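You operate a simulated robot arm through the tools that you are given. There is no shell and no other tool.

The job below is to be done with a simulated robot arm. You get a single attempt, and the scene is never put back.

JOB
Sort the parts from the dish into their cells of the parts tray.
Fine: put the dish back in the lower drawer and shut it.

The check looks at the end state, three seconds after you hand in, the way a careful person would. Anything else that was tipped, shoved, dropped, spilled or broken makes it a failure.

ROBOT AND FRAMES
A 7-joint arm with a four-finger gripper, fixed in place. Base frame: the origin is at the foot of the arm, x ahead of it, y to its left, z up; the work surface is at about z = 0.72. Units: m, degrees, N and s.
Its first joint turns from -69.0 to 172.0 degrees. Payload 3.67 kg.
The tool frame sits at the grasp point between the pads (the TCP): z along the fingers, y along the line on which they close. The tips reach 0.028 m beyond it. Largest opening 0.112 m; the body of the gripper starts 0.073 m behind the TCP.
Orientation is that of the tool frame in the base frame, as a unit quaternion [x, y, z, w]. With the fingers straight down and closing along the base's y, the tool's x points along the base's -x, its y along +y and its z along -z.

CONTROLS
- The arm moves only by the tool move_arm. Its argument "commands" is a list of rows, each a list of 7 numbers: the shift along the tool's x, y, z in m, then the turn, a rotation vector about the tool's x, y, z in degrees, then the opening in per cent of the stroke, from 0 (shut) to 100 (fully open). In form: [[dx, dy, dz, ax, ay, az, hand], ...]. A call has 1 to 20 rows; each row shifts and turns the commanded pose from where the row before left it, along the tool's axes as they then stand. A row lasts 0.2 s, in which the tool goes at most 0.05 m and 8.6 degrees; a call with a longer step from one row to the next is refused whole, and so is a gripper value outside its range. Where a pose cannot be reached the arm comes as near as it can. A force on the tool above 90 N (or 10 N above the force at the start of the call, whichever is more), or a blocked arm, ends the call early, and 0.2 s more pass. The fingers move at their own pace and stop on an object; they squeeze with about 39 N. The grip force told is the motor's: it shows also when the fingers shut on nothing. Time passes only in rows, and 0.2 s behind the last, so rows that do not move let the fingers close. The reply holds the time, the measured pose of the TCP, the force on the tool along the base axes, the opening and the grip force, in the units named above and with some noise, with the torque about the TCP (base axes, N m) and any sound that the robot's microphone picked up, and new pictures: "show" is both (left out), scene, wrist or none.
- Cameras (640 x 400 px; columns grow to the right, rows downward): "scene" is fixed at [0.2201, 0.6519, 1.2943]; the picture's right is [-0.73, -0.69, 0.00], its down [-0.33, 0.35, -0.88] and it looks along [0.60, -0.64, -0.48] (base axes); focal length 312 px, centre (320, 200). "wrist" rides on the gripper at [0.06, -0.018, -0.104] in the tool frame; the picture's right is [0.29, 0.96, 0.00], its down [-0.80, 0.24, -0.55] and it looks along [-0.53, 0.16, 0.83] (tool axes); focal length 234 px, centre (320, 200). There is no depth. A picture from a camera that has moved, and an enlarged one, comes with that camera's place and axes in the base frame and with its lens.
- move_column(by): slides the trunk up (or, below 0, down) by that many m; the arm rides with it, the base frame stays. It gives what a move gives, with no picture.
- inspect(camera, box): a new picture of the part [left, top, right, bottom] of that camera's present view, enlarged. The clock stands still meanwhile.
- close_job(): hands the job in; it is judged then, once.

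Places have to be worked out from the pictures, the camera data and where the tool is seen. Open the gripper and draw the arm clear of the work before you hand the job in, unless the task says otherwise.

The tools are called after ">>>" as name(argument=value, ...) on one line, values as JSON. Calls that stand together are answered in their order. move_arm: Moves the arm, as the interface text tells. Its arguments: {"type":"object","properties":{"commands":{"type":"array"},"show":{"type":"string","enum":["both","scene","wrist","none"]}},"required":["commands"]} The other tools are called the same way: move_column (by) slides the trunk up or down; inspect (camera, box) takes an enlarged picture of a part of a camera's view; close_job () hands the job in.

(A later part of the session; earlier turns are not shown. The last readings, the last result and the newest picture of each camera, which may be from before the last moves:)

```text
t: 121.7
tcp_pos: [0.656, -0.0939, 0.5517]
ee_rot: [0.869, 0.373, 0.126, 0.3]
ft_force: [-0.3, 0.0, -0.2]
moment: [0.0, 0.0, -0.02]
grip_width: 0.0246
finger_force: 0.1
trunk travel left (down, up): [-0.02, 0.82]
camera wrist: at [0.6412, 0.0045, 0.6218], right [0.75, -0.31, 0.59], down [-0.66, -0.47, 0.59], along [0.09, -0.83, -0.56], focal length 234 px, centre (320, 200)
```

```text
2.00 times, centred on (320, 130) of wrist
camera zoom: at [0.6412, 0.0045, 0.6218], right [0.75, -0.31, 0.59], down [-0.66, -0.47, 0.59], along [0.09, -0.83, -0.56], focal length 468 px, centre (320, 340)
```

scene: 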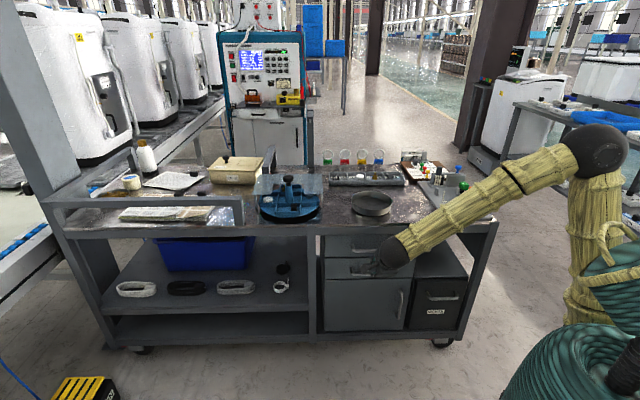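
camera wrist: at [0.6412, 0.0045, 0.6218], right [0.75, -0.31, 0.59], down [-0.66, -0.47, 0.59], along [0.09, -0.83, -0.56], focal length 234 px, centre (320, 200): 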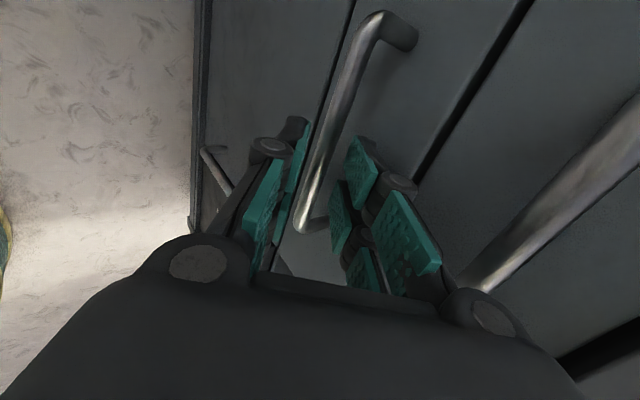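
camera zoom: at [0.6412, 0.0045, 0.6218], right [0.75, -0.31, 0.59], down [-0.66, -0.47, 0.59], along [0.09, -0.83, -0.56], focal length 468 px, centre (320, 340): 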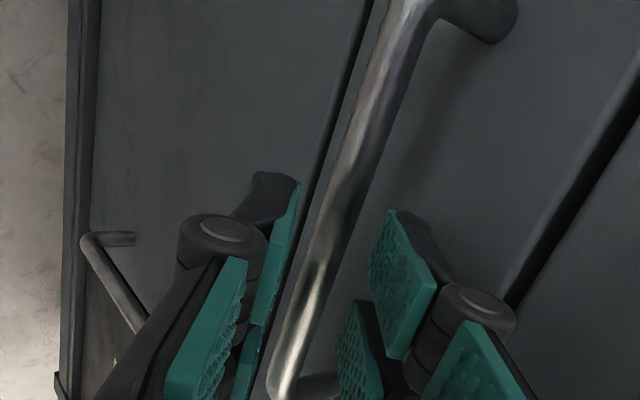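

The bar now runs between the finger pads. I advance the last 22 mm so the tips pass behind it, and check for contact.

>>> move_arm(commands=[[0, 0, 0.01, 0, 0, 0, 22], [0, 0, 0.007, 0, 0, 0, 22], [0, 0, 0.005, 0, 0, 0, 22], [0, 0, 0, 0, 0, 0, 22]], show="wrist")

>>> inspect(camera="wrist", box=[200, 30, 440, 230])

```text
t: 122.7
tcp_pos: [0.6654, -0.1026, 0.5362]
ee_rot: [0.869, 0.373, 0.126, 0.301]
ft_force: [-0.4, 0.9, -0.1]
moment: [0.03, 0.02, -0.01]
grip_width: 0.0245
finger_force: 0.0
trunk travel left (down, up): [-0.02, 0.82]
camera wrist: at [0.6511, -0.0046, 0.6055], right [0.75, -0.31, 0.59], down [-0.66, -0.47, 0.59], along [0.09, -0.83, -0.56], focal length 234 px, centre (320, 200)
```

wrist: 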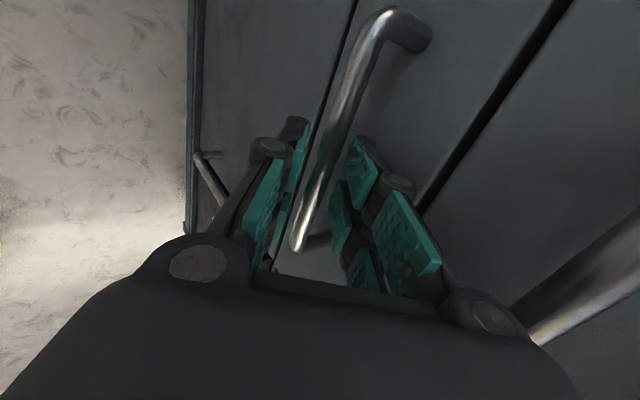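

```text
2.00 times, centred on (320, 130) of wrist
camera zoom: at [0.6511, -0.0046, 0.6055], right [0.75, -0.31, 0.59], down [-0.66, -0.47, 0.59], along [0.09, -0.83, -0.56], focal length 468 px, centre (320, 340)
```

zoom: 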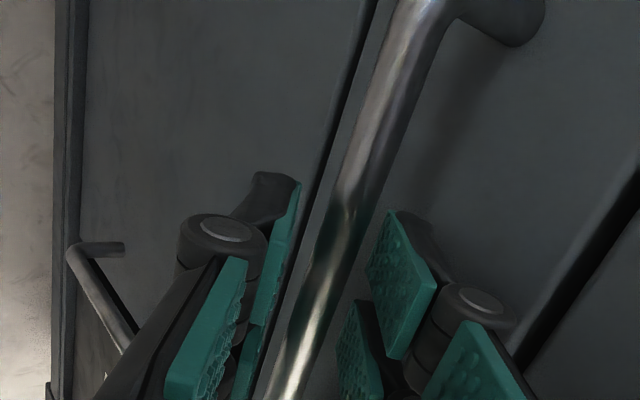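

There is no contact, and the bar is between the pads at the right depth. I close on it.

>>> move_arm(commands=[[0, 0, 0, 0, 0, 0, 10], [0, 0, 0, 0, 0, 0, 0], [0, 0, 0, 0, 0, 0, 0], [0, 0, 0, 0, 0, 0, 0]], show="wrist")

>>> inspect(camera="wrist", box=[200, 30, 440, 230])

```text
t: 123.7
tcp_pos: [0.665, -0.1022, 0.5365]
ee_rot: [0.869, 0.372, 0.126, 0.3]
ft_force: [4.2, 0.4, 5.3]
moment: [0.68, -0.81, -1.56]
grip_width: 0.0116
finger_force: 44.6
trunk travel left (down, up): [-0.02, 0.82]
camera wrist: at [0.6512, -0.0046, 0.606], right [0.75, -0.31, 0.59], down [-0.66, -0.47, 0.59], along [0.09, -0.83, -0.56], focal length 234 px, centre (320, 200)
```

wrist: 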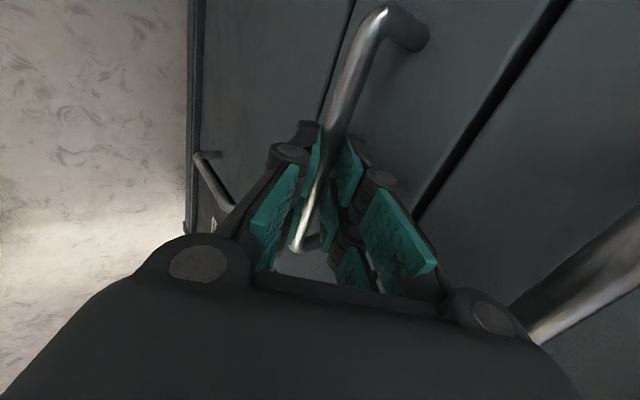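

```text
2.00 times, centred on (320, 130) of wrist
camera zoom: at [0.6512, -0.0046, 0.606], right [0.75, -0.31, 0.59], down [-0.66, -0.47, 0.59], along [0.09, -0.83, -0.56], focal length 468 px, centre (320, 340)
```

zoom: 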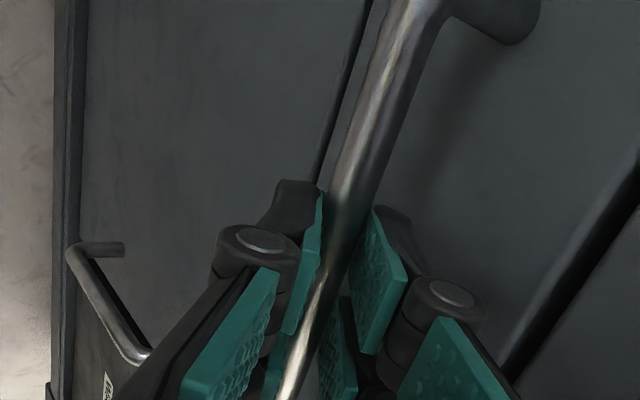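

The bar is gripped (0.0116 m, 44 N). I pull straight out along the drawer direction, gently at first, and watch the forces.

>>> move_arm(commands=[[0.0001, -0.0047, -0.0037, 0, 0, 0, 0], [0.0001, -0.0079, -0.0062, 0, 0, 0, 0], [0.0001, -0.0118, -0.0093, 0, 0, 0, 0], [0.0001, -0.0118, -0.0093, 0, 0, 0, 0], [0, 0, 0, 0, 0, 0, 0]])

>>> inspect(camera="scene", box=[310, 190, 450, 310])

```text
t: 124.9
tcp_pos: [0.632, -0.0694, 0.5379]
ee_rot: [0.869, 0.373, 0.127, 0.3]
ft_force: [16.4, 17.5, 0.7]
moment: [1.22, -1.24, -1.17]
grip_width: 0.012
finger_force: 44.9
trunk travel left (down, up): [-0.02, 0.82]
camera wrist: at [0.6172, 0.0289, 0.606], right [0.75, -0.31, 0.59], down [-0.66, -0.47, 0.59], along [0.1, -0.83, -0.56], focal length 234 px, centre (320, 200)
```

scene: 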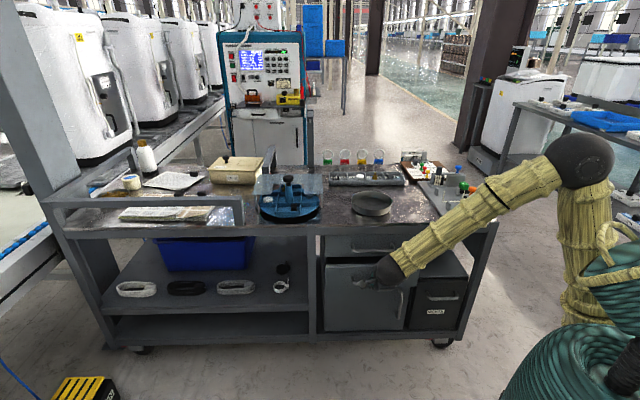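
wrist: 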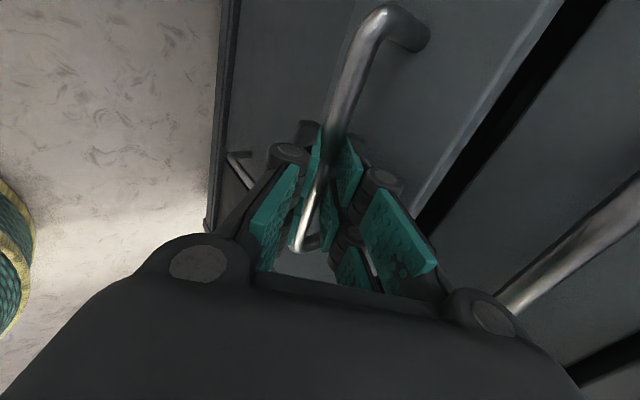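

```text
3.33 times, centred on (380, 250) of scene
camera zoom: at [0.2201, 0.6519, 1.2943], right [-0.73, -0.69, 0.0], down [-0.33, 0.35, -0.88], along [0.6, -0.64, -0.48], focal length 1041 px, centre (120, 33)
```

zoom: 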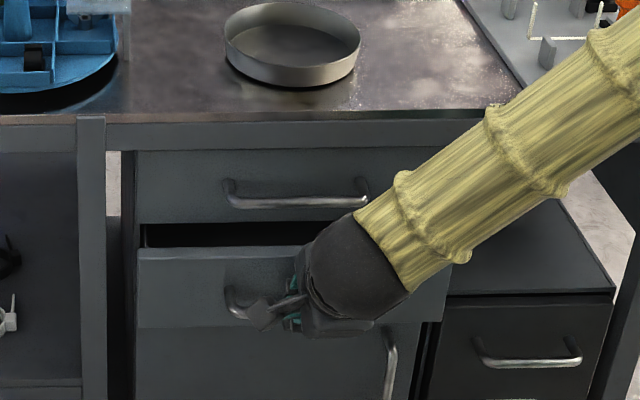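

The drawer slides open (about 45 mm) with a modest 24 N sideways load. I continue pulling, easing 3 mm along the bar to relieve it.

>>> move_arm(commands=[[0.0012, -0.0157, -0.0123, 0, 0, 0, 0], [0.001, -0.0157, -0.0123, 0, 0, 0, 0], [0.0006, -0.0157, -0.0123, 0, 0, 0, 0], [0.0002, -0.0157, -0.0123, 0, 0, 0, 0], [0, 0, 0, 0, 0, 0, 0]], show="scene")

```text
t: 126.1
tcp_pos: [0.5757, -0.015, 0.5369]
ee_rot: [0.869, 0.372, 0.125, 0.301]
ft_force: [0.8, 0.7, -2.0]
moment: [0.47, -0.42, -1.82]
grip_width: 0.0118
finger_force: 45.1
trunk travel left (down, up): [-0.02, 0.82]
```

scene: 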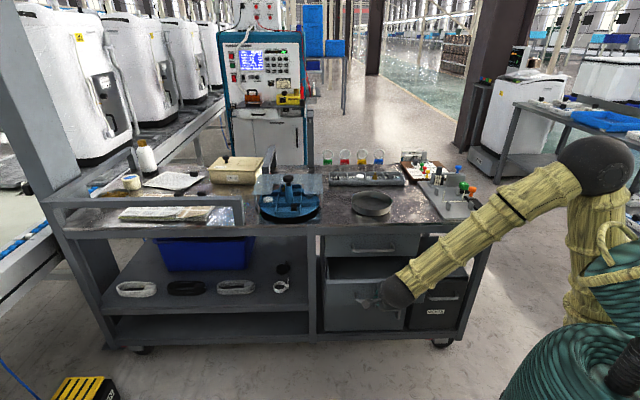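

The load is gone and the drawer is about 0.125 m open. I keep pulling 0.10 m more.

>>> move_arm(commands=[[0.0002, -0.0157, -0.0123, 0, 0, 0, 0], [0.0002, -0.0157, -0.0123, 0, 0, 0, 0], [0.0002, -0.0157, -0.0123, 0, 0, 0, 0], [0.0002, -0.0157, -0.0123, 0, 0, 0, 0], [0.0002, -0.0157, -0.0123, 0, 0, 0, 0], [0, 0, 0, 0, 0, 0, 0]])

>>> inspect(camera="scene", box=[310, 190, 450, 310])

```text
t: 127.5
tcp_pos: [0.5053, 0.0562, 0.5363]
ee_rot: [0.872, 0.371, 0.124, 0.294]
ft_force: [-2.9, -5.3, 0.5]
moment: [0.05, -0.02, -1.9]
grip_width: 0.0115
finger_force: 44.9
trunk travel left (down, up): [-0.02, 0.82]
camera wrist: at [0.4922, 0.1542, 0.607], right [0.75, -0.32, 0.58], down [-0.66, -0.47, 0.59], along [0.09, -0.82, -0.56], focal length 234 px, centre (320, 200)
```

scene: 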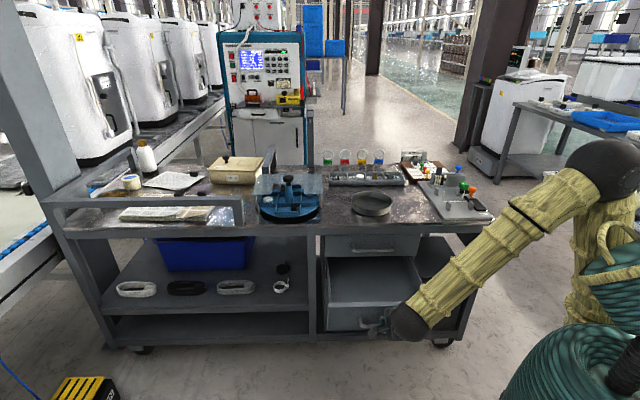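
wrist: 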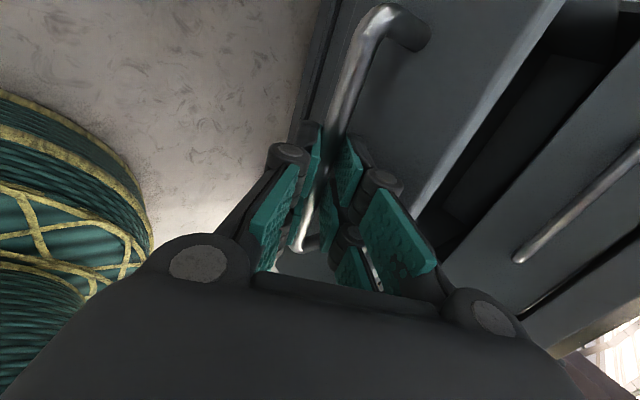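

```text
3.33 times, centred on (380, 250) of scene
camera zoom: at [0.2201, 0.6519, 1.2943], right [-0.73, -0.69, 0.0], down [-0.33, 0.35, -0.88], along [0.6, -0.64, -0.48], focal length 1041 px, centre (120, 33)
```

zoom: 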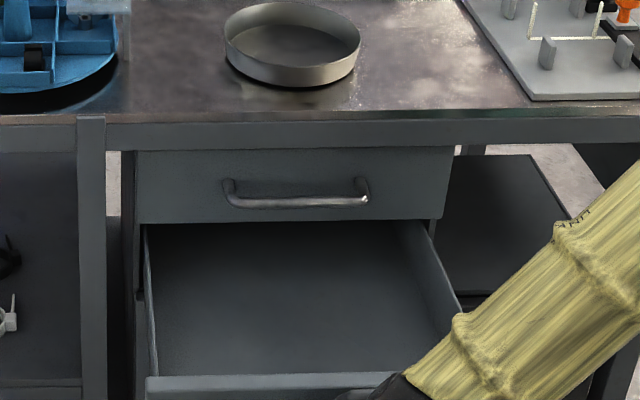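

The drawer is open about 0.225 m, wide and empty inside. I pull 25 mm more for comfortable clearance, in small steps.

>>> move_arm(commands=[[0.0001, -0.0079, -0.0062, 0, 0, 0, 0], [0.0001, -0.0079, -0.0062, 0, 0, 0, 0], [0, -0.0039, -0.0031, 0, 0, 0, 0], [0, 0, 0, 0, 0, 0, 0]], show="none")

```text
t: 128.5
tcp_pos: [0.4879, 0.0752, 0.5369]
ee_rot: [0.873, 0.372, 0.123, 0.291]
ft_force: [-7.5, -7.5, -9.9]
moment: [1.11, -0.92, -0.75]
grip_width: 0.0116
finger_force: 45.1
trunk travel left (down, up): [-0.02, 0.82]
```

The drawer is now 0.25 m open. I loosen the fingers a little, withdraw along the approach line until the tips clear the bar, and then rise straight up.

>>> move_arm(commands=[[0, 0, 0, 0, 0, 0, 15], [0, 0, 0, 0, 0, 0, 24], [0, 0, 0, 0, 0, 0, 24], [0, 0, -0.01, 0, 0, 0, 24], [0, 0, -0.012, 0, 0, 0, 24], [0, 0, -0.012, 0, 0, 0, 24], [0, 0, 0, 0, 0, 0, 24]], show="wrist")

>>> inspect(camera="wrist", box=[200, 30, 440, 230])

```text
t: 130.1
tcp_pos: [0.4713, 0.0889, 0.5618]
ee_rot: [0.869, 0.373, 0.124, 0.299]
ft_force: [0.3, 0.3, 0.3]
moment: [0.01, -0.02, 0.02]
grip_width: 0.0268
finger_force: 0.0
trunk travel left (down, up): [-0.02, 0.82]
camera wrist: at [0.458, 0.1875, 0.6321], right [0.75, -0.31, 0.59], down [-0.66, -0.47, 0.59], along [0.09, -0.83, -0.56], focal length 234 px, centre (320, 200)
```

wrist: 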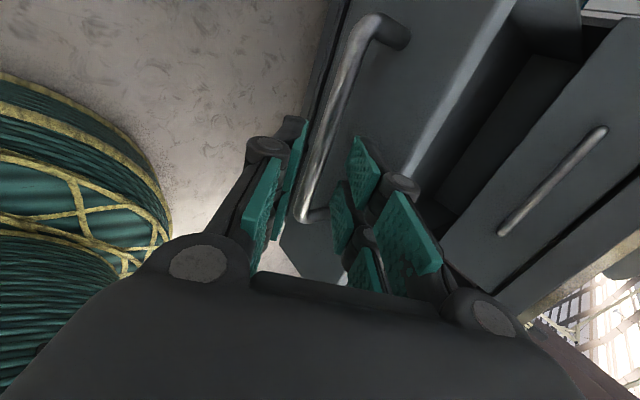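

```text
2.00 times, centred on (320, 130) of wrist
camera zoom: at [0.458, 0.1875, 0.6321], right [0.75, -0.31, 0.59], down [-0.66, -0.47, 0.59], along [0.09, -0.83, -0.56], focal length 468 px, centre (320, 340)
```

zoom: 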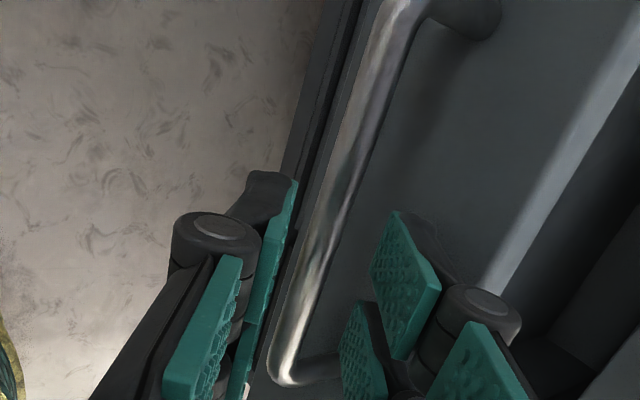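

The hand is free of the handle. I raise the trunk 0.4 m; the hand goes straight up, clear of the bar and the table edge.

>>> move_column(by=0.4)

>>> inspect(camera="scene", box=[290, 180, 470, 340])

>>> inspect(camera="wrist", box=[0, 0, 640, 400])

```text
t: 133.9
tcp_pos: [0.4726, 0.0888, 0.9629]
ee_rot: [0.869, 0.372, 0.126, 0.3]
ft_force: [-0.5, 0.9, -0.3]
moment: [0.01, 0.02, 0.02]
grip_width: 0.0269
finger_force: 0.1
trunk travel left (down, up): [-0.42, 0.42]
```

```text
2.50 times, centred on (380, 260) of scene
camera zoom: at [0.2201, 0.6519, 1.2943], right [-0.73, -0.69, 0.0], down [-0.33, 0.35, -0.88], along [0.6, -0.64, -0.48], focal length 780 px, centre (170, 50)
```

zoom: 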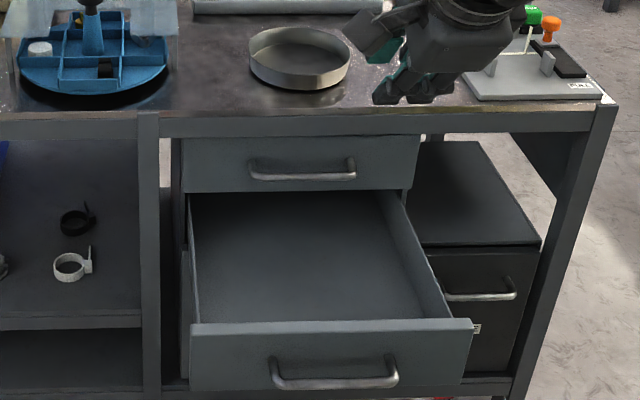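

```text
1.00 times, centred on (320, 200) of wrist (not enlarged: the box is as wide or as high as the picture)
camera zoom: at [0.458, 0.1875, 1.0323], right [0.75, -0.31, 0.59], down [-0.66, -0.47, 0.59], along [0.09, -0.83, -0.56], focal length 234 px, centre (320, 200)
```

zoom: 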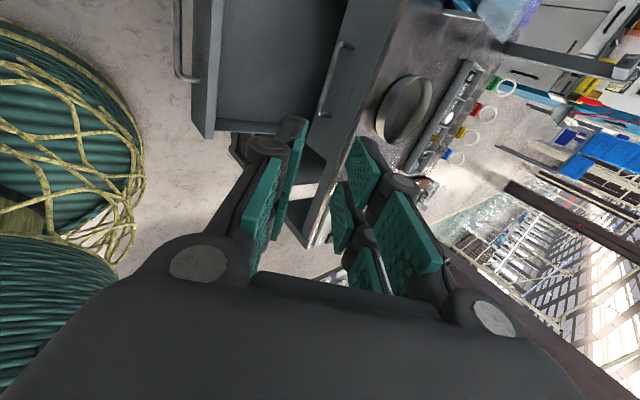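

The drawer stands open and empty. I raise the trunk to its start height and turn the hand back to pointing straight down, closing axis along the table edge, to take the dish by its right-hand rim.

>>> move_column(by=0.13)

>>> move_arm(commands=[[0, 0, 0, 7.6, 0, 0, 40], [0, 0, 0, 7.6, 0, 0, 40], [0, 0, 0, 7.6, 0, 0, 40], [0, 0, 0, 7.6, 0, 0, 40], [0, 0, 0, 7.6, 0, 0, 40], [0, 0, 0, 0, 0, 8.2, 40], [0, 0, 0, 0, 0, 8.2, 40], [0, 0, 0, 0, 0, 8.2, 40], [0, 0, 0, 0, 0, 8.2, 40], [0, 0, 0, 0, 0, 8.2, 40], [0, 0, 0, 0, 0, 8.2, 40], [0, 0, 0, 0, 0, 8.2, 40], [0, 0, 0, 0, 0, 8.2, 40], [0, 0, 0, 0, 0, 8.2, 40], [0, 0, 0, 0, 0, 8.2, 40], [0, 0, 0, 0, 0, 8, 40], [0, 0, 0, 0, 0, 0, 40], [0, 0, 0, 0, 0, 0, 40]])

```text
t: 135.5
tcp_pos: [0.4722, 0.0896, 1.0924]
ee_rot: [0.869, 0.373, 0.126, 0.299]
ft_force: [1.4, -0.8, 0.3]
moment: [-0.02, -0.01, 0.02]
grip_width: 0.0267
finger_force: 0.2
trunk travel left (down, up): [-0.55, 0.29]
```

```text
t: 139.3
tcp_pos: [0.4723, 0.0894, 1.0933]
ee_rot: [0.928, -0.372, -0.001, 0.002]
ft_force: [0.0, 0.1, 0.4]
moment: [-0.01, -0.01, 0.01]
grip_width: 0.045
finger_force: 0.0
trunk travel left (down, up): [-0.55, 0.29]
camera wrist: at [0.5284, 0.062, 1.1959], right [-0.45, -0.89, 0.0], down [-0.74, 0.38, 0.56], along [-0.5, 0.25, -0.83], focal length 234 px, centre (320, 200)
```

scene: 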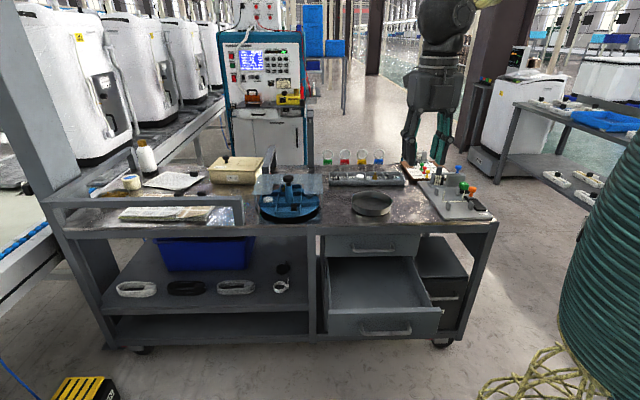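
wrist: 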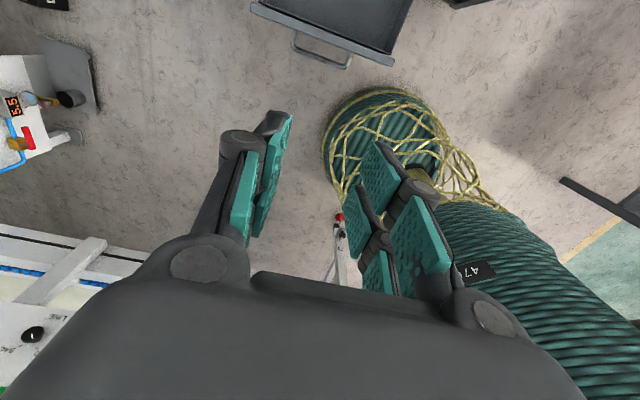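

The hand points straight down again, aligned with the table edge. I move above the dish's right-hand rim point, about (0.724, -0.261), and look.

>>> move_arm(commands=[[0.0424, 0.0079, 0, 0, 0, 0, 40], [0.0424, 0.0079, 0, 0, 0, 0, 40], [0.0424, 0.0079, 0, 0, 0, 0, 40], [0.0424, 0.0079, 0, 0, 0, 0, 40], [0.0424, 0.0079, 0, 0, 0, 0, 40], [0.0424, 0.0079, 0, 0, 0, 0, 40], [0.0424, 0.0079, 0, 0, 0, 0, 40], [0.0424, 0.0079, 0, 0, 0, 0, 40], [0.0424, 0.0079, 0, 0, 0, 0, 40], [0.0424, 0.0079, 0, 0, 0, 0, 40], [0, 0, 0.0446, 0, 0, 0, 40], [0, 0, 0.0446, 0, 0, 0, 40], [0, 0, 0.0446, 0, 0, 0, 40], [0, 0, 0.0446, 0, 0, 0, 40], [0, 0, 0.0446, 0, 0, 0, 40], [0, 0, 0, 0, 0, 0, 40], [0, 0, 0, 0, 0, 0, 40]])

>>> inspect(camera="wrist", box=[160, 20, 440, 240])

```text
t: 142.9
tcp_pos: [0.7249, -0.2613, 0.8677]
ee_rot: [0.929, -0.371, -0.002, 0.002]
ft_force: [0.4, -0.2, -0.5]
moment: [-0.01, -0.03, -0.03]
grip_width: 0.0447
finger_force: 0.2
trunk travel left (down, up): [-0.55, 0.29]
camera wrist: at [0.7816, -0.289, 0.9702], right [-0.45, -0.89, 0.0], down [-0.74, 0.38, 0.56], along [-0.5, 0.25, -0.83], focal length 234 px, centre (320, 200)
```

scene: 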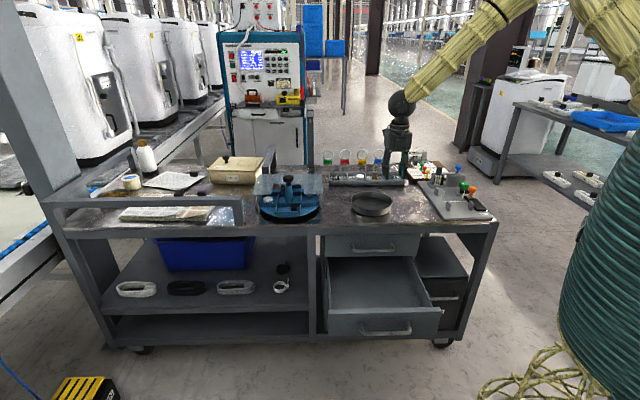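
wrist: 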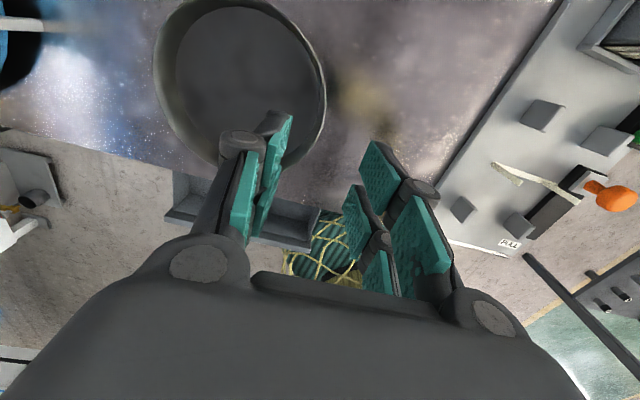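

```text
1.82 times, centred on (300, 130) of wrist
camera zoom: at [0.7816, -0.289, 0.9702], right [-0.45, -0.89, 0.0], down [-0.74, 0.38, 0.56], along [-0.5, 0.25, -0.83], focal length 426 px, centre (356, 327)
```

zoom: 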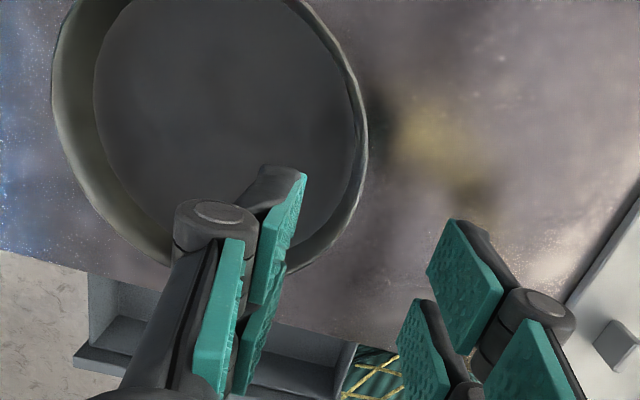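

The dish circle fits centre (0.7737, -0.2093) and radius 0.0735, so its rim wall passes right under the hand. I descend with the fingers straddling the wall, tips a little above the table, and check before closing.

>>> move_arm(commands=[[0, 0, 0.03, 0, 0, 0, 35], [0, 0, 0.03, 0, 0, 0, 32], [0, 0, 0.02, 0, 0, 0, 30], [0, 0, 0.012, 0, 0, 0, 30], [0, 0, 0.008, 0, 0, 0, 30], [0, 0, 0, 0, 0, 0, 30]], show="wrist")

>>> inspect(camera="scene", box=[340, 150, 430, 220])

>>> inspect(camera="wrist", box=[160, 20, 440, 240])

```text
t: 144.3
tcp_pos: [0.7224, -0.2598, 0.7708]
ee_rot: [0.928, -0.372, -0.001, 0.003]
ft_force: [-0.2, -0.3, -0.2]
moment: [0.0, 0.01, 0.03]
grip_width: 0.0336
finger_force: 0.1
trunk travel left (down, up): [-0.55, 0.29]
camera wrist: at [0.7795, -0.2877, 0.8734], right [-0.45, -0.89, 0.0], down [-0.74, 0.38, 0.56], along [-0.5, 0.25, -0.83], focal length 234 px, centre (320, 200)
```

wrist: 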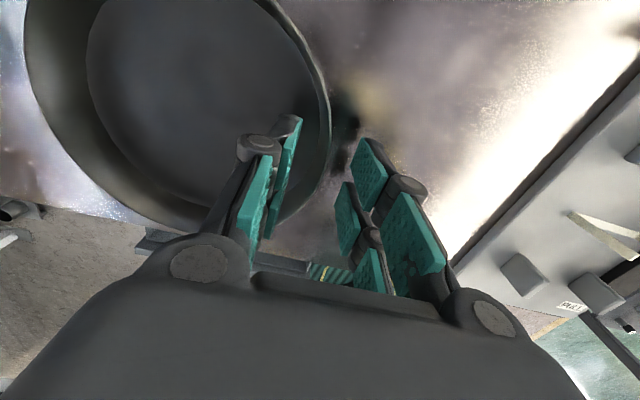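

```text
5.71 times, centred on (385, 185) of scene
camera zoom: at [0.2201, 0.6519, 1.2943], right [-0.73, -0.69, 0.0], down [-0.33, 0.35, -0.88], along [0.6, -0.64, -0.48], focal length 1784 px, centre (-51, 286)
```

zoom: 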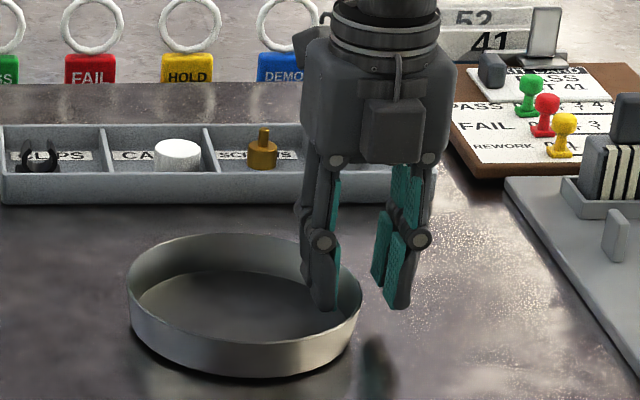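

```text
1.82 times, centred on (300, 130) of wrist
camera zoom: at [0.7795, -0.2877, 0.8734], right [-0.45, -0.89, 0.0], down [-0.74, 0.38, 0.56], along [-0.5, 0.25, -0.83], focal length 426 px, centre (356, 327)
```

zoom: 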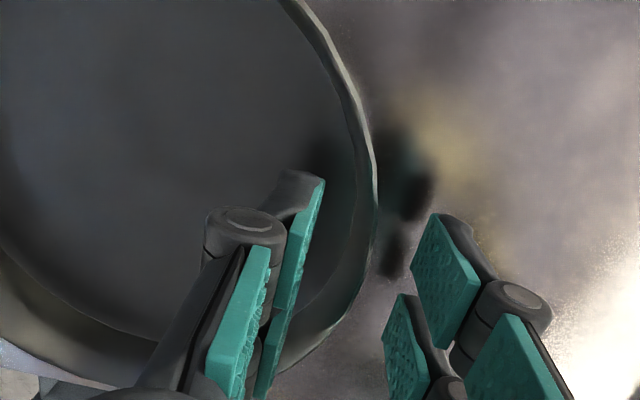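

The fingers straddle the rim wall with no contact. I lower 6 mm more and close.

>>> move_arm(commands=[[0, 0, 0.003, 0, 0, 0, 30], [0, 0, 0.004, 0, 0, 0, 30], [0, 0, 0, 0, 0, 0, 15], [0, 0, 0, 0, 0, 0, 0], [0, 0, 0, 0, 0, 0, 0], [0, 0, 0, 0, 0, 0, 0]], show="wrist")

>>> inspect(camera="scene", box=[340, 150, 430, 220])

```text
t: 145.7
tcp_pos: [0.7226, -0.2598, 0.7642]
ee_rot: [0.928, -0.373, -0.001, 0.002]
ft_force: [0.7, -0.1, 3.3]
moment: [0.31, -0.36, -0.14]
grip_width: 0.0103
finger_force: 38.9
trunk travel left (down, up): [-0.55, 0.29]
camera wrist: at [0.78, -0.288, 0.8675], right [-0.45, -0.89, 0.0], down [-0.74, 0.38, 0.55], along [-0.5, 0.25, -0.83], focal length 234 px, centre (320, 200)
```

wrist: 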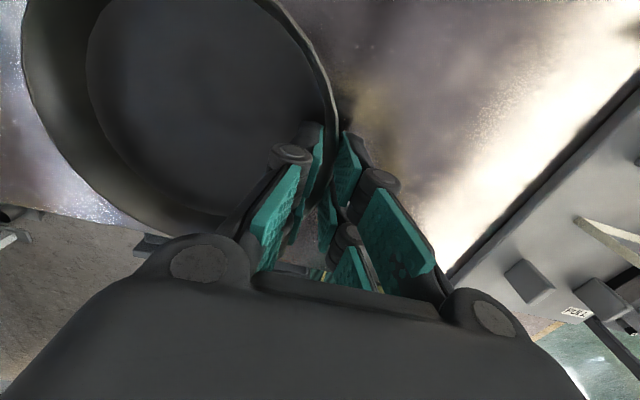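

```text
5.71 times, centred on (385, 185) of scene
camera zoom: at [0.2201, 0.6519, 1.2943], right [-0.73, -0.69, 0.0], down [-0.33, 0.35, -0.88], along [0.6, -0.64, -0.48], focal length 1784 px, centre (-51, 286)
```

zoom: 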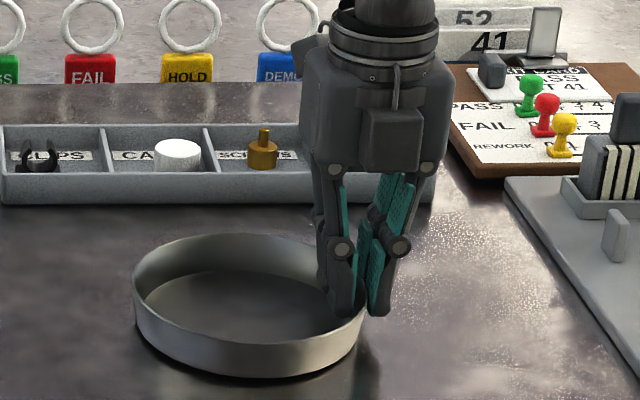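

The wall is gripped (0.0103 m across its curvature, 39 N). I lift slowly and check how the dish hangs.

>>> move_arm(commands=[[0, 0, -0.004, 0, 0, 0, 0], [0, 0, -0.006, 0, 0, 0, 0], [0, 0, -0.01, 0, 0, 0, 0], [0, 0, -0.02, 0, 0, 0, 0], [0, 0, -0.02, 0, 0, 0, 0], [0, 0, 0, 0, 0, 0, 0]], show="wrist")

>>> inspect(camera="scene", box=[340, 140, 430, 210])

```text
t: 147.1
tcp_pos: [0.7251, -0.2611, 0.824]
ee_rot: [0.928, -0.372, -0.001, 0.002]
ft_force: [-0.3, -0.1, -1.3]
moment: [-0.05, 0.04, 0.0]
grip_width: 0.009
finger_force: 39.1
trunk travel left (down, up): [-0.55, 0.29]
camera wrist: at [0.7819, -0.2879, 0.9271], right [-0.45, -0.89, 0.0], down [-0.74, 0.38, 0.56], along [-0.5, 0.25, -0.83], focal length 234 px, centre (320, 200)
```

wrist: 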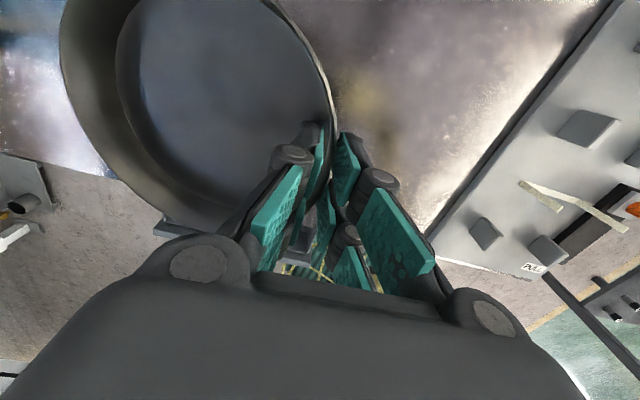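

```text
5.71 times, centred on (385, 175) of scene
camera zoom: at [0.2201, 0.6519, 1.2943], right [-0.73, -0.69, 0.0], down [-0.33, 0.35, -0.88], along [0.6, -0.64, -0.48], focal length 1784 px, centre (-51, 343)
```

zoom: 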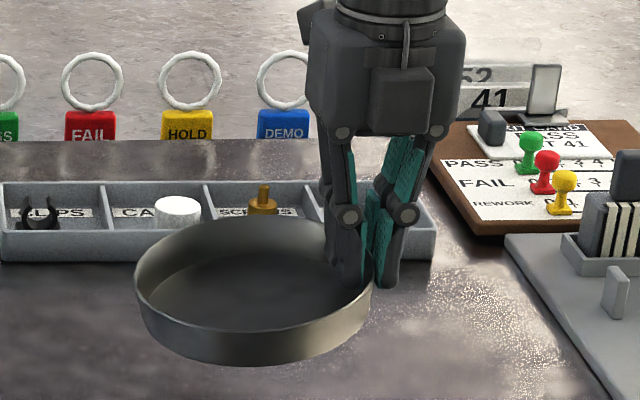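

The dish is light and hangs with only a slight droop. I raise it a little and carry it straight out over the table edge, to above the open drawer.

>>> move_arm(commands=[[0, 0, -0.02, 0, 0, 0, 0], [0, 0, -0.025, 0, 0, 0, 0], [-0.02, 0, 0, 0, 0, 0, 0], [-0.03, 0, 0, 0, 0, 0, 0], [-0.03, 0, 0, 0, 0, 0, 0], [-0.03, 0, 0, 0, 0, 0, 0], [-0.03, 0, 0, 0, 0, 0, 0], [-0.03, 0, 0, 0, 0, 0, 0], [-0.03, 0, 0, 0, 0, 0, 0], [-0.025, 0, 0, 0, 0, 0, 0], [-0.012, 0, 0, 0, 0, 0, 0], [0, 0, 0, 0, 0, 0, 0], [0, 0, 0, 0, 0, 0, 0]])

>>> inspect(camera="wrist", box=[0, 0, 640, 400])

>>> inspect(camera="scene", box=[290, 150, 490, 340])

```text
t: 149.9
tcp_pos: [0.552, -0.0972, 0.8681]
ee_rot: [0.928, -0.372, -0.001, 0.002]
ft_force: [0.6, 0.3, -1.3]
moment: [-0.02, 0.06, 0.06]
grip_width: 0.009
finger_force: 39.2
trunk travel left (down, up): [-0.55, 0.29]
camera wrist: at [0.609, -0.1246, 0.9714], right [-0.45, -0.89, 0.0], down [-0.74, 0.38, 0.56], along [-0.5, 0.25, -0.83], focal length 234 px, centre (320, 200)
```

scene: 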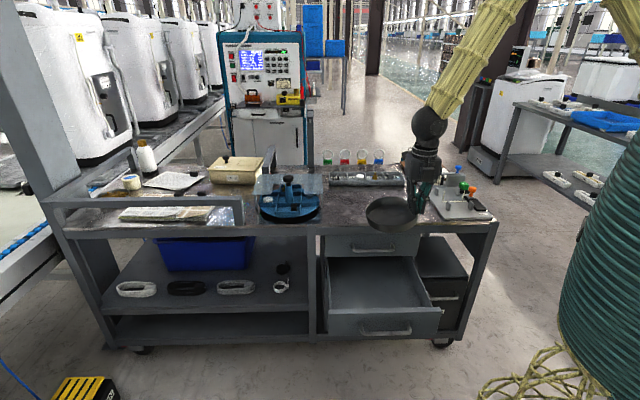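
wrist: 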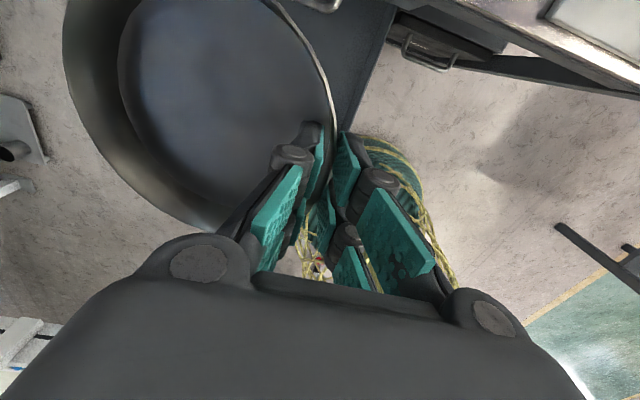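

```text
1.00 times, centred on (320, 200) of wrist (not enlarged: the box is as wide or as high as the picture)
camera zoom: at [0.609, -0.1246, 0.9714], right [-0.45, -0.89, 0.0], down [-0.74, 0.38, 0.56], along [-0.5, 0.25, -0.83], focal length 234 px, centre (320, 200)
```

zoom: 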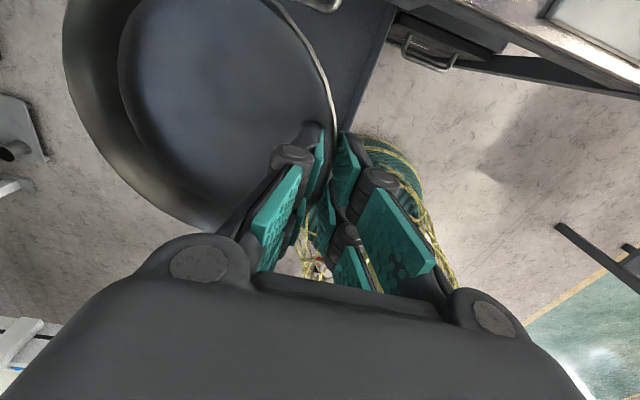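

```text
2.11 times, centred on (390, 245) of scene
camera zoom: at [0.2201, 0.6519, 1.2943], right [-0.73, -0.69, 0.0], down [-0.33, 0.35, -0.88], along [0.6, -0.64, -0.48], focal length 657 px, centre (173, 105)
```

zoom: 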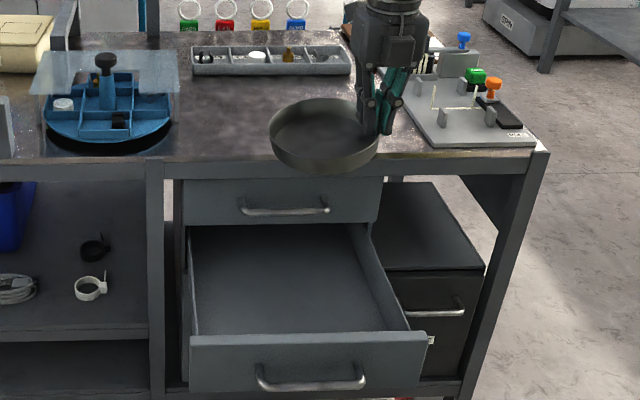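

The dish is centred at about 0.461 m out and e ≈ 0.388 — 19 mm clear of the upper handle and 30 mm inside the drawer front. I lower the trunk 0.2 m and check.

>>> move_column(by=-0.2)

>>> inspect(camera="wrist", box=[0, 0, 640, 400])

>>> inspect(camera="scene", box=[310, 190, 450, 330])

```text
t: 152.1
tcp_pos: [0.552, -0.0967, 0.6688]
ee_rot: [0.928, -0.372, 0.0, 0.003]
ft_force: [0.0, -0.2, -0.8]
moment: [-0.06, 0.08, 0.02]
grip_width: 0.009
finger_force: 38.8
trunk travel left (down, up): [-0.35, 0.49]
```

```text
1.00 times, centred on (320, 200) of wrist (not enlarged: the box is as wide or as high as the picture)
camera zoom: at [0.6091, -0.1247, 0.7715], right [-0.45, -0.89, 0.0], down [-0.74, 0.38, 0.56], along [-0.5, 0.25, -0.83], focal length 234 px, centre (320, 200)
```

zoom: 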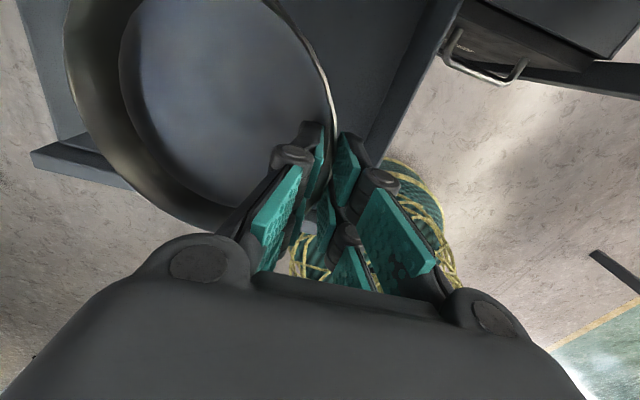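

```text
2.86 times, centred on (380, 260) of scene
camera zoom: at [0.2201, 0.6519, 1.2943], right [-0.73, -0.69, 0.0], down [-0.33, 0.35, -0.88], along [0.6, -0.64, -0.48], focal length 892 px, centre (149, 29)
```

zoom: 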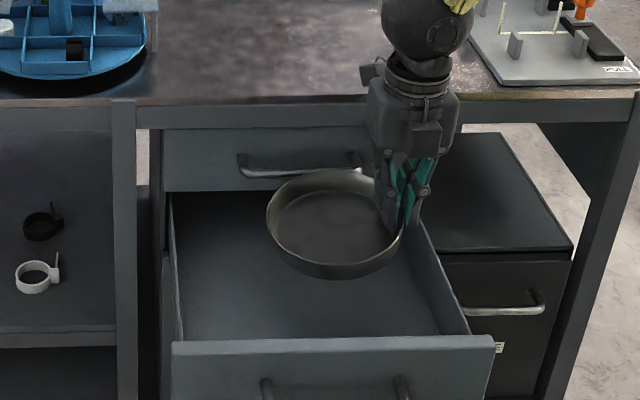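

The dish is above the drawer opening. I check the front panel's position against the dish edge in the wrist view before lowering further.

>>> inspect(camera="wrist", box=[0, 80, 240, 250])

```text
2.35 times, centred on (120, 165) of wrist
camera zoom: at [0.6091, -0.1247, 0.7715], right [-0.45, -0.89, 0.0], down [-0.74, 0.38, 0.56], along [-0.5, 0.25, -0.83], focal length 551 px, centre (791, 282)
```

zoom: 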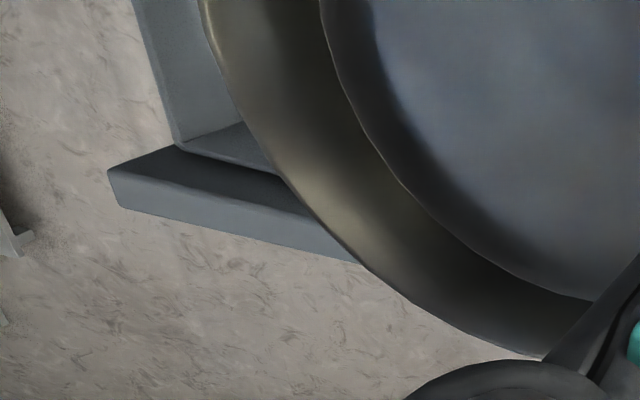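

The front panel's inner face is at about −0.383, so the dish edge (−0.39) clears it by only 6–12 mm, with 14 mm at the upper handle. I shift 4 mm inward to balance that and lower 0.07 m slowly.

>>> move_arm(commands=[[0.004, 0, 0, 0, 0, 0, 0], [0, 0, 0.015, 0, 0, 0, 0], [0, 0, 0.015, 0, 0, 0, 0], [0, 0, 0.015, 0, 0, 0, 0], [0, 0, 0.015, 0, 0, 0, 0], [0, 0, 0.01, 0, 0, 0, 0], [0, 0, 0, 0, 0, 0, 0]], show="wrist")

>>> inspect(camera="scene", box=[310, 210, 450, 330])

```text
t: 153.7
tcp_pos: [0.5543, -0.0992, 0.598]
ee_rot: [0.928, -0.372, -0.001, 0.003]
ft_force: [-0.6, -0.6, -1.7]
moment: [-0.04, 0.05, 0.0]
grip_width: 0.0089
finger_force: 39.0
trunk travel left (down, up): [-0.35, 0.49]
camera wrist: at [0.6117, -0.127, 0.7007], right [-0.45, -0.89, 0.0], down [-0.74, 0.38, 0.56], along [-0.5, 0.25, -0.83], focal length 234 px, centre (320, 200)
```

wrist: 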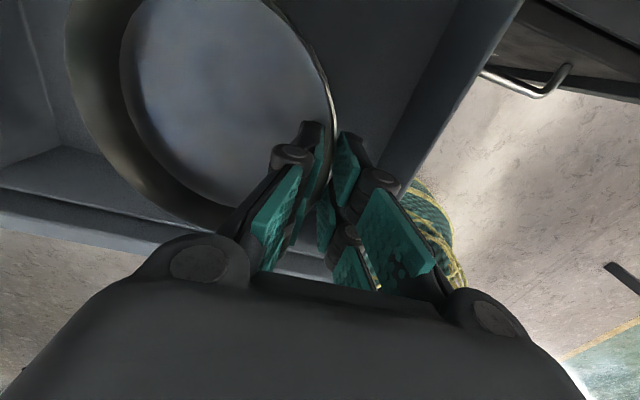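

```text
3.33 times, centred on (380, 270) of scene
camera zoom: at [0.2201, 0.6519, 1.2943], right [-0.73, -0.69, 0.0], down [-0.33, 0.35, -0.88], along [0.6, -0.64, -0.48], focal length 1041 px, centre (120, -33)
```

zoom: 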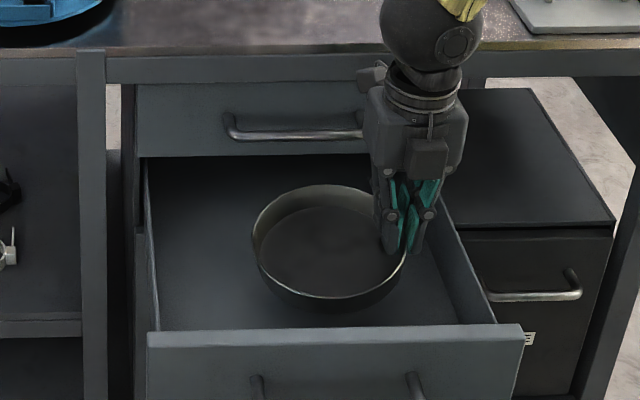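

The dish is inside the drawer, below the upper handle. The wrist camera on the hand would come within about 7 mm of the upper handle further down, so I turn the hand 20° away from it and shift 20 mm outward before lowering more.

>>> move_arm(commands=[[0, 0, 0, 0, 0, 5, 0], [0, 0, 0, 0, 0, 5, 0], [0, 0, 0, 0, 0, 5, 0], [0, 0, 0, 0, 0, 5, 0], [-0.0095, 0.0033, 0, 0, 0, 0, 0], [-0.0095, 0.0033, 0, 0, 0, 0, 0], [0, 0, 0, 0, 0, 0, 0]], show="wrist")

>>> inspect(camera="scene", box=[310, 210, 450, 330])

```text
t: 155.3
tcp_pos: [0.5415, -0.0859, 0.5993]
ee_rot: [0.849, -0.528, -0.001, 0.002]
ft_force: [-0.2, -0.6, -1.4]
moment: [-0.03, 0.07, 0.01]
grip_width: 0.0086
finger_force: 39.3
trunk travel left (down, up): [-0.35, 0.49]
camera wrist: at [0.5843, -0.1308, 0.7013], right [-0.73, -0.68, 0.0], down [-0.57, 0.61, 0.55], along [-0.38, 0.4, -0.83], focal length 234 px, centre (320, 200)
```

wrist: 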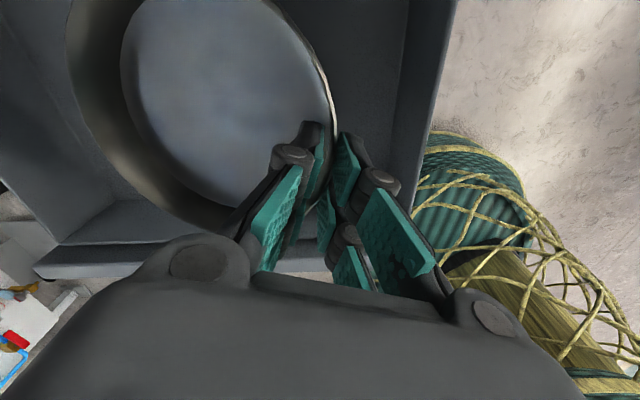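

```text
3.33 times, centred on (380, 270) of scene
camera zoom: at [0.2201, 0.6519, 1.2943], right [-0.73, -0.69, 0.0], down [-0.33, 0.35, -0.88], along [0.6, -0.64, -0.48], focal length 1041 px, centre (120, -33)
```

zoom: 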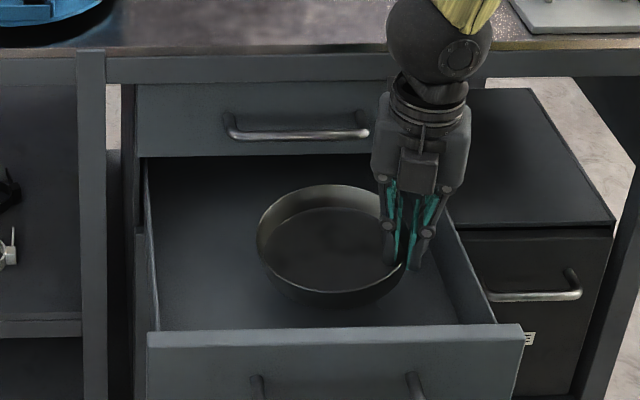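

Everything is clear now. I lower in small steps, watching for contact with the drawer floor.

>>> move_arm(commands=[[0, 0, 0.015, 0, 0, 0, 0], [0, 0, 0.015, 0, 0, 0, 0], [0, 0, 0.01, 0, 0, 0, 0], [0, 0, 0.01, 0, 0, 0, 0], [0, 0, 0, 0, 0, 0, 0]], show="none")

>>> inspect(camera="scene", box=[310, 210, 450, 330])

```text
t: 156.5
tcp_pos: [0.5404, -0.0861, 0.5483]
ee_rot: [0.849, -0.528, -0.001, 0.003]
ft_force: [-0.2, -0.7, -0.8]
moment: [-0.04, 0.06, 0.0]
grip_width: 0.0089
finger_force: 38.8
trunk travel left (down, up): [-0.35, 0.49]
```

```text
3.33 times, centred on (380, 270) of scene
camera zoom: at [0.2201, 0.6519, 1.2943], right [-0.73, -0.69, 0.0], down [-0.33, 0.35, -0.88], along [0.6, -0.64, -0.48], focal length 1041 px, centre (120, -33)
```

zoom: 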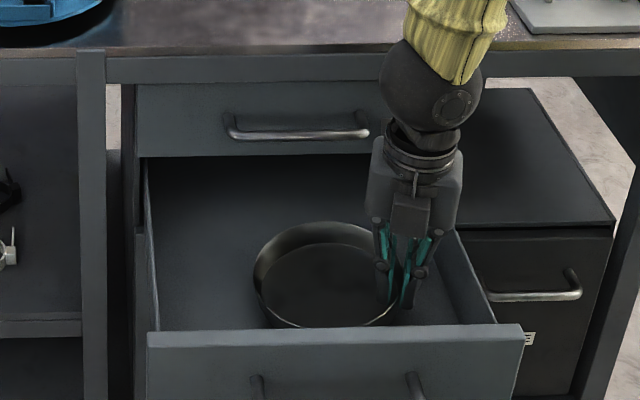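

No contact yet. I continue in 5 mm steps.

>>> move_arm(commands=[[0, 0, 0.005, 0, 0, 0, 0], [0, 0, 0.005, 0, 0, 0, 0], [0, 0, 0, 0, 0, 0, 0]], show="none")

```text
t: 157.3
tcp_pos: [0.5414, -0.0864, 0.5394]
ee_rot: [0.849, -0.528, -0.001, 0.002]
ft_force: [-1.0, 0.3, 0.8]
moment: [0.18, -0.18, 0.09]
grip_width: 0.0086
finger_force: 39.5
trunk travel left (down, up): [-0.35, 0.49]
```

The far edge of the drooping dish has just touched the floor (moment change). I keep lowering in 4 mm steps so the dish levels out.

>>> move_arm(commands=[[0, 0, 0.004, 0, 0, 0, 0], [0, 0, 0.004, 0, 0, 0, 0], [0, 0, 0, 0, 0, 0, 0]], show="none")

```text
t: 158.1
tcp_pos: [0.5398, -0.0875, 0.5306]
ee_rot: [0.85, -0.527, -0.001, 0.002]
ft_force: [-0.5, -0.4, 3.4]
moment: [0.28, -0.3, 0.0]
grip_width: 0.0096
finger_force: 38.8
trunk travel left (down, up): [-0.35, 0.49]
```

>>> move_arm(commands=[[0, 0, 0.004, 0, 0, 0, 0], [0, 0, 0.003, 0, 0, 0, 0], [0, 0, 0, 0, 0, 0, 0]], show="none")

>>> inspect(camera="scene", box=[310, 210, 450, 330])

>>> inspect(camera="wrist", box=[0, 0, 640, 400])

```text
t: 158.9
tcp_pos: [0.5404, -0.0865, 0.5235]
ee_rot: [0.849, -0.528, 0.0, 0.002]
ft_force: [-1.6, -1.6, 4.0]
moment: [0.31, -0.43, -0.02]
grip_width: 0.0098
finger_force: 38.8
trunk travel left (down, up): [-0.35, 0.49]
```

```text
3.33 times, centred on (380, 270) of scene
camera zoom: at [0.2201, 0.6519, 1.2943], right [-0.73, -0.69, 0.0], down [-0.33, 0.35, -0.88], along [0.6, -0.64, -0.48], focal length 1041 px, centre (120, -33)
```

zoom: 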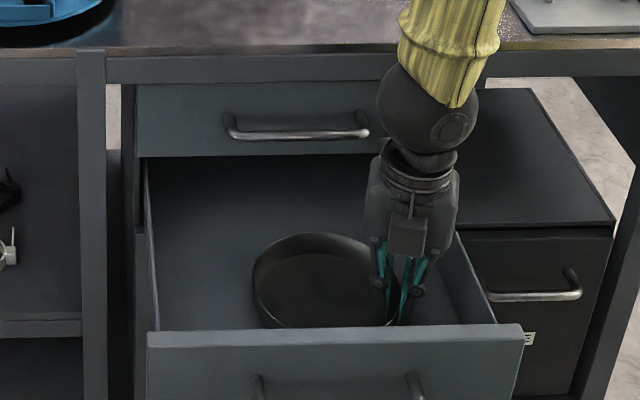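

```text
1.00 times, centred on (320, 200) of wrist (not enlarged: the box is as wide or as high as the picture)
camera zoom: at [0.5842, -0.1317, 0.627], right [-0.73, -0.68, 0.0], down [-0.57, 0.61, 0.55], along [-0.38, 0.4, -0.83], focal length 234 px, centre (320, 200)
```

zoom: 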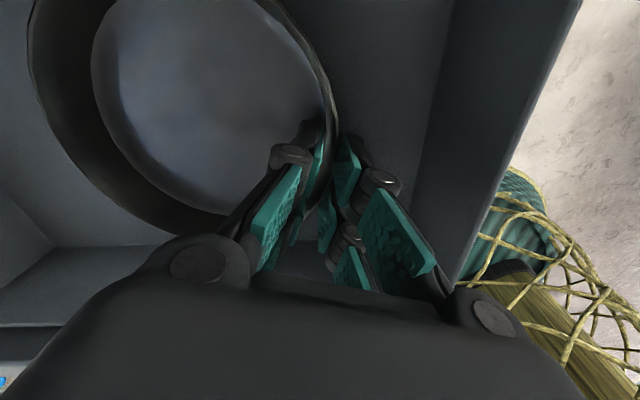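

The dish is almost level. I lower 6 mm more.

>>> move_arm(commands=[[0, 0, 0.003, 0, 0, 0, 0], [0, 0, 0.003, 0, 0, 0, 0], [0, 0, 0, 0, 0, 0, 0]], show="none")

```text
t: 159.7
tcp_pos: [0.5401, -0.0868, 0.52]
ee_rot: [0.849, -0.528, 0.001, 0.002]
ft_force: [-0.3, -0.8, 40.1]
moment: [0.11, -0.53, 0.04]
grip_width: 0.0104
finger_force: 38.9
trunk travel left (down, up): [-0.35, 0.49]
```

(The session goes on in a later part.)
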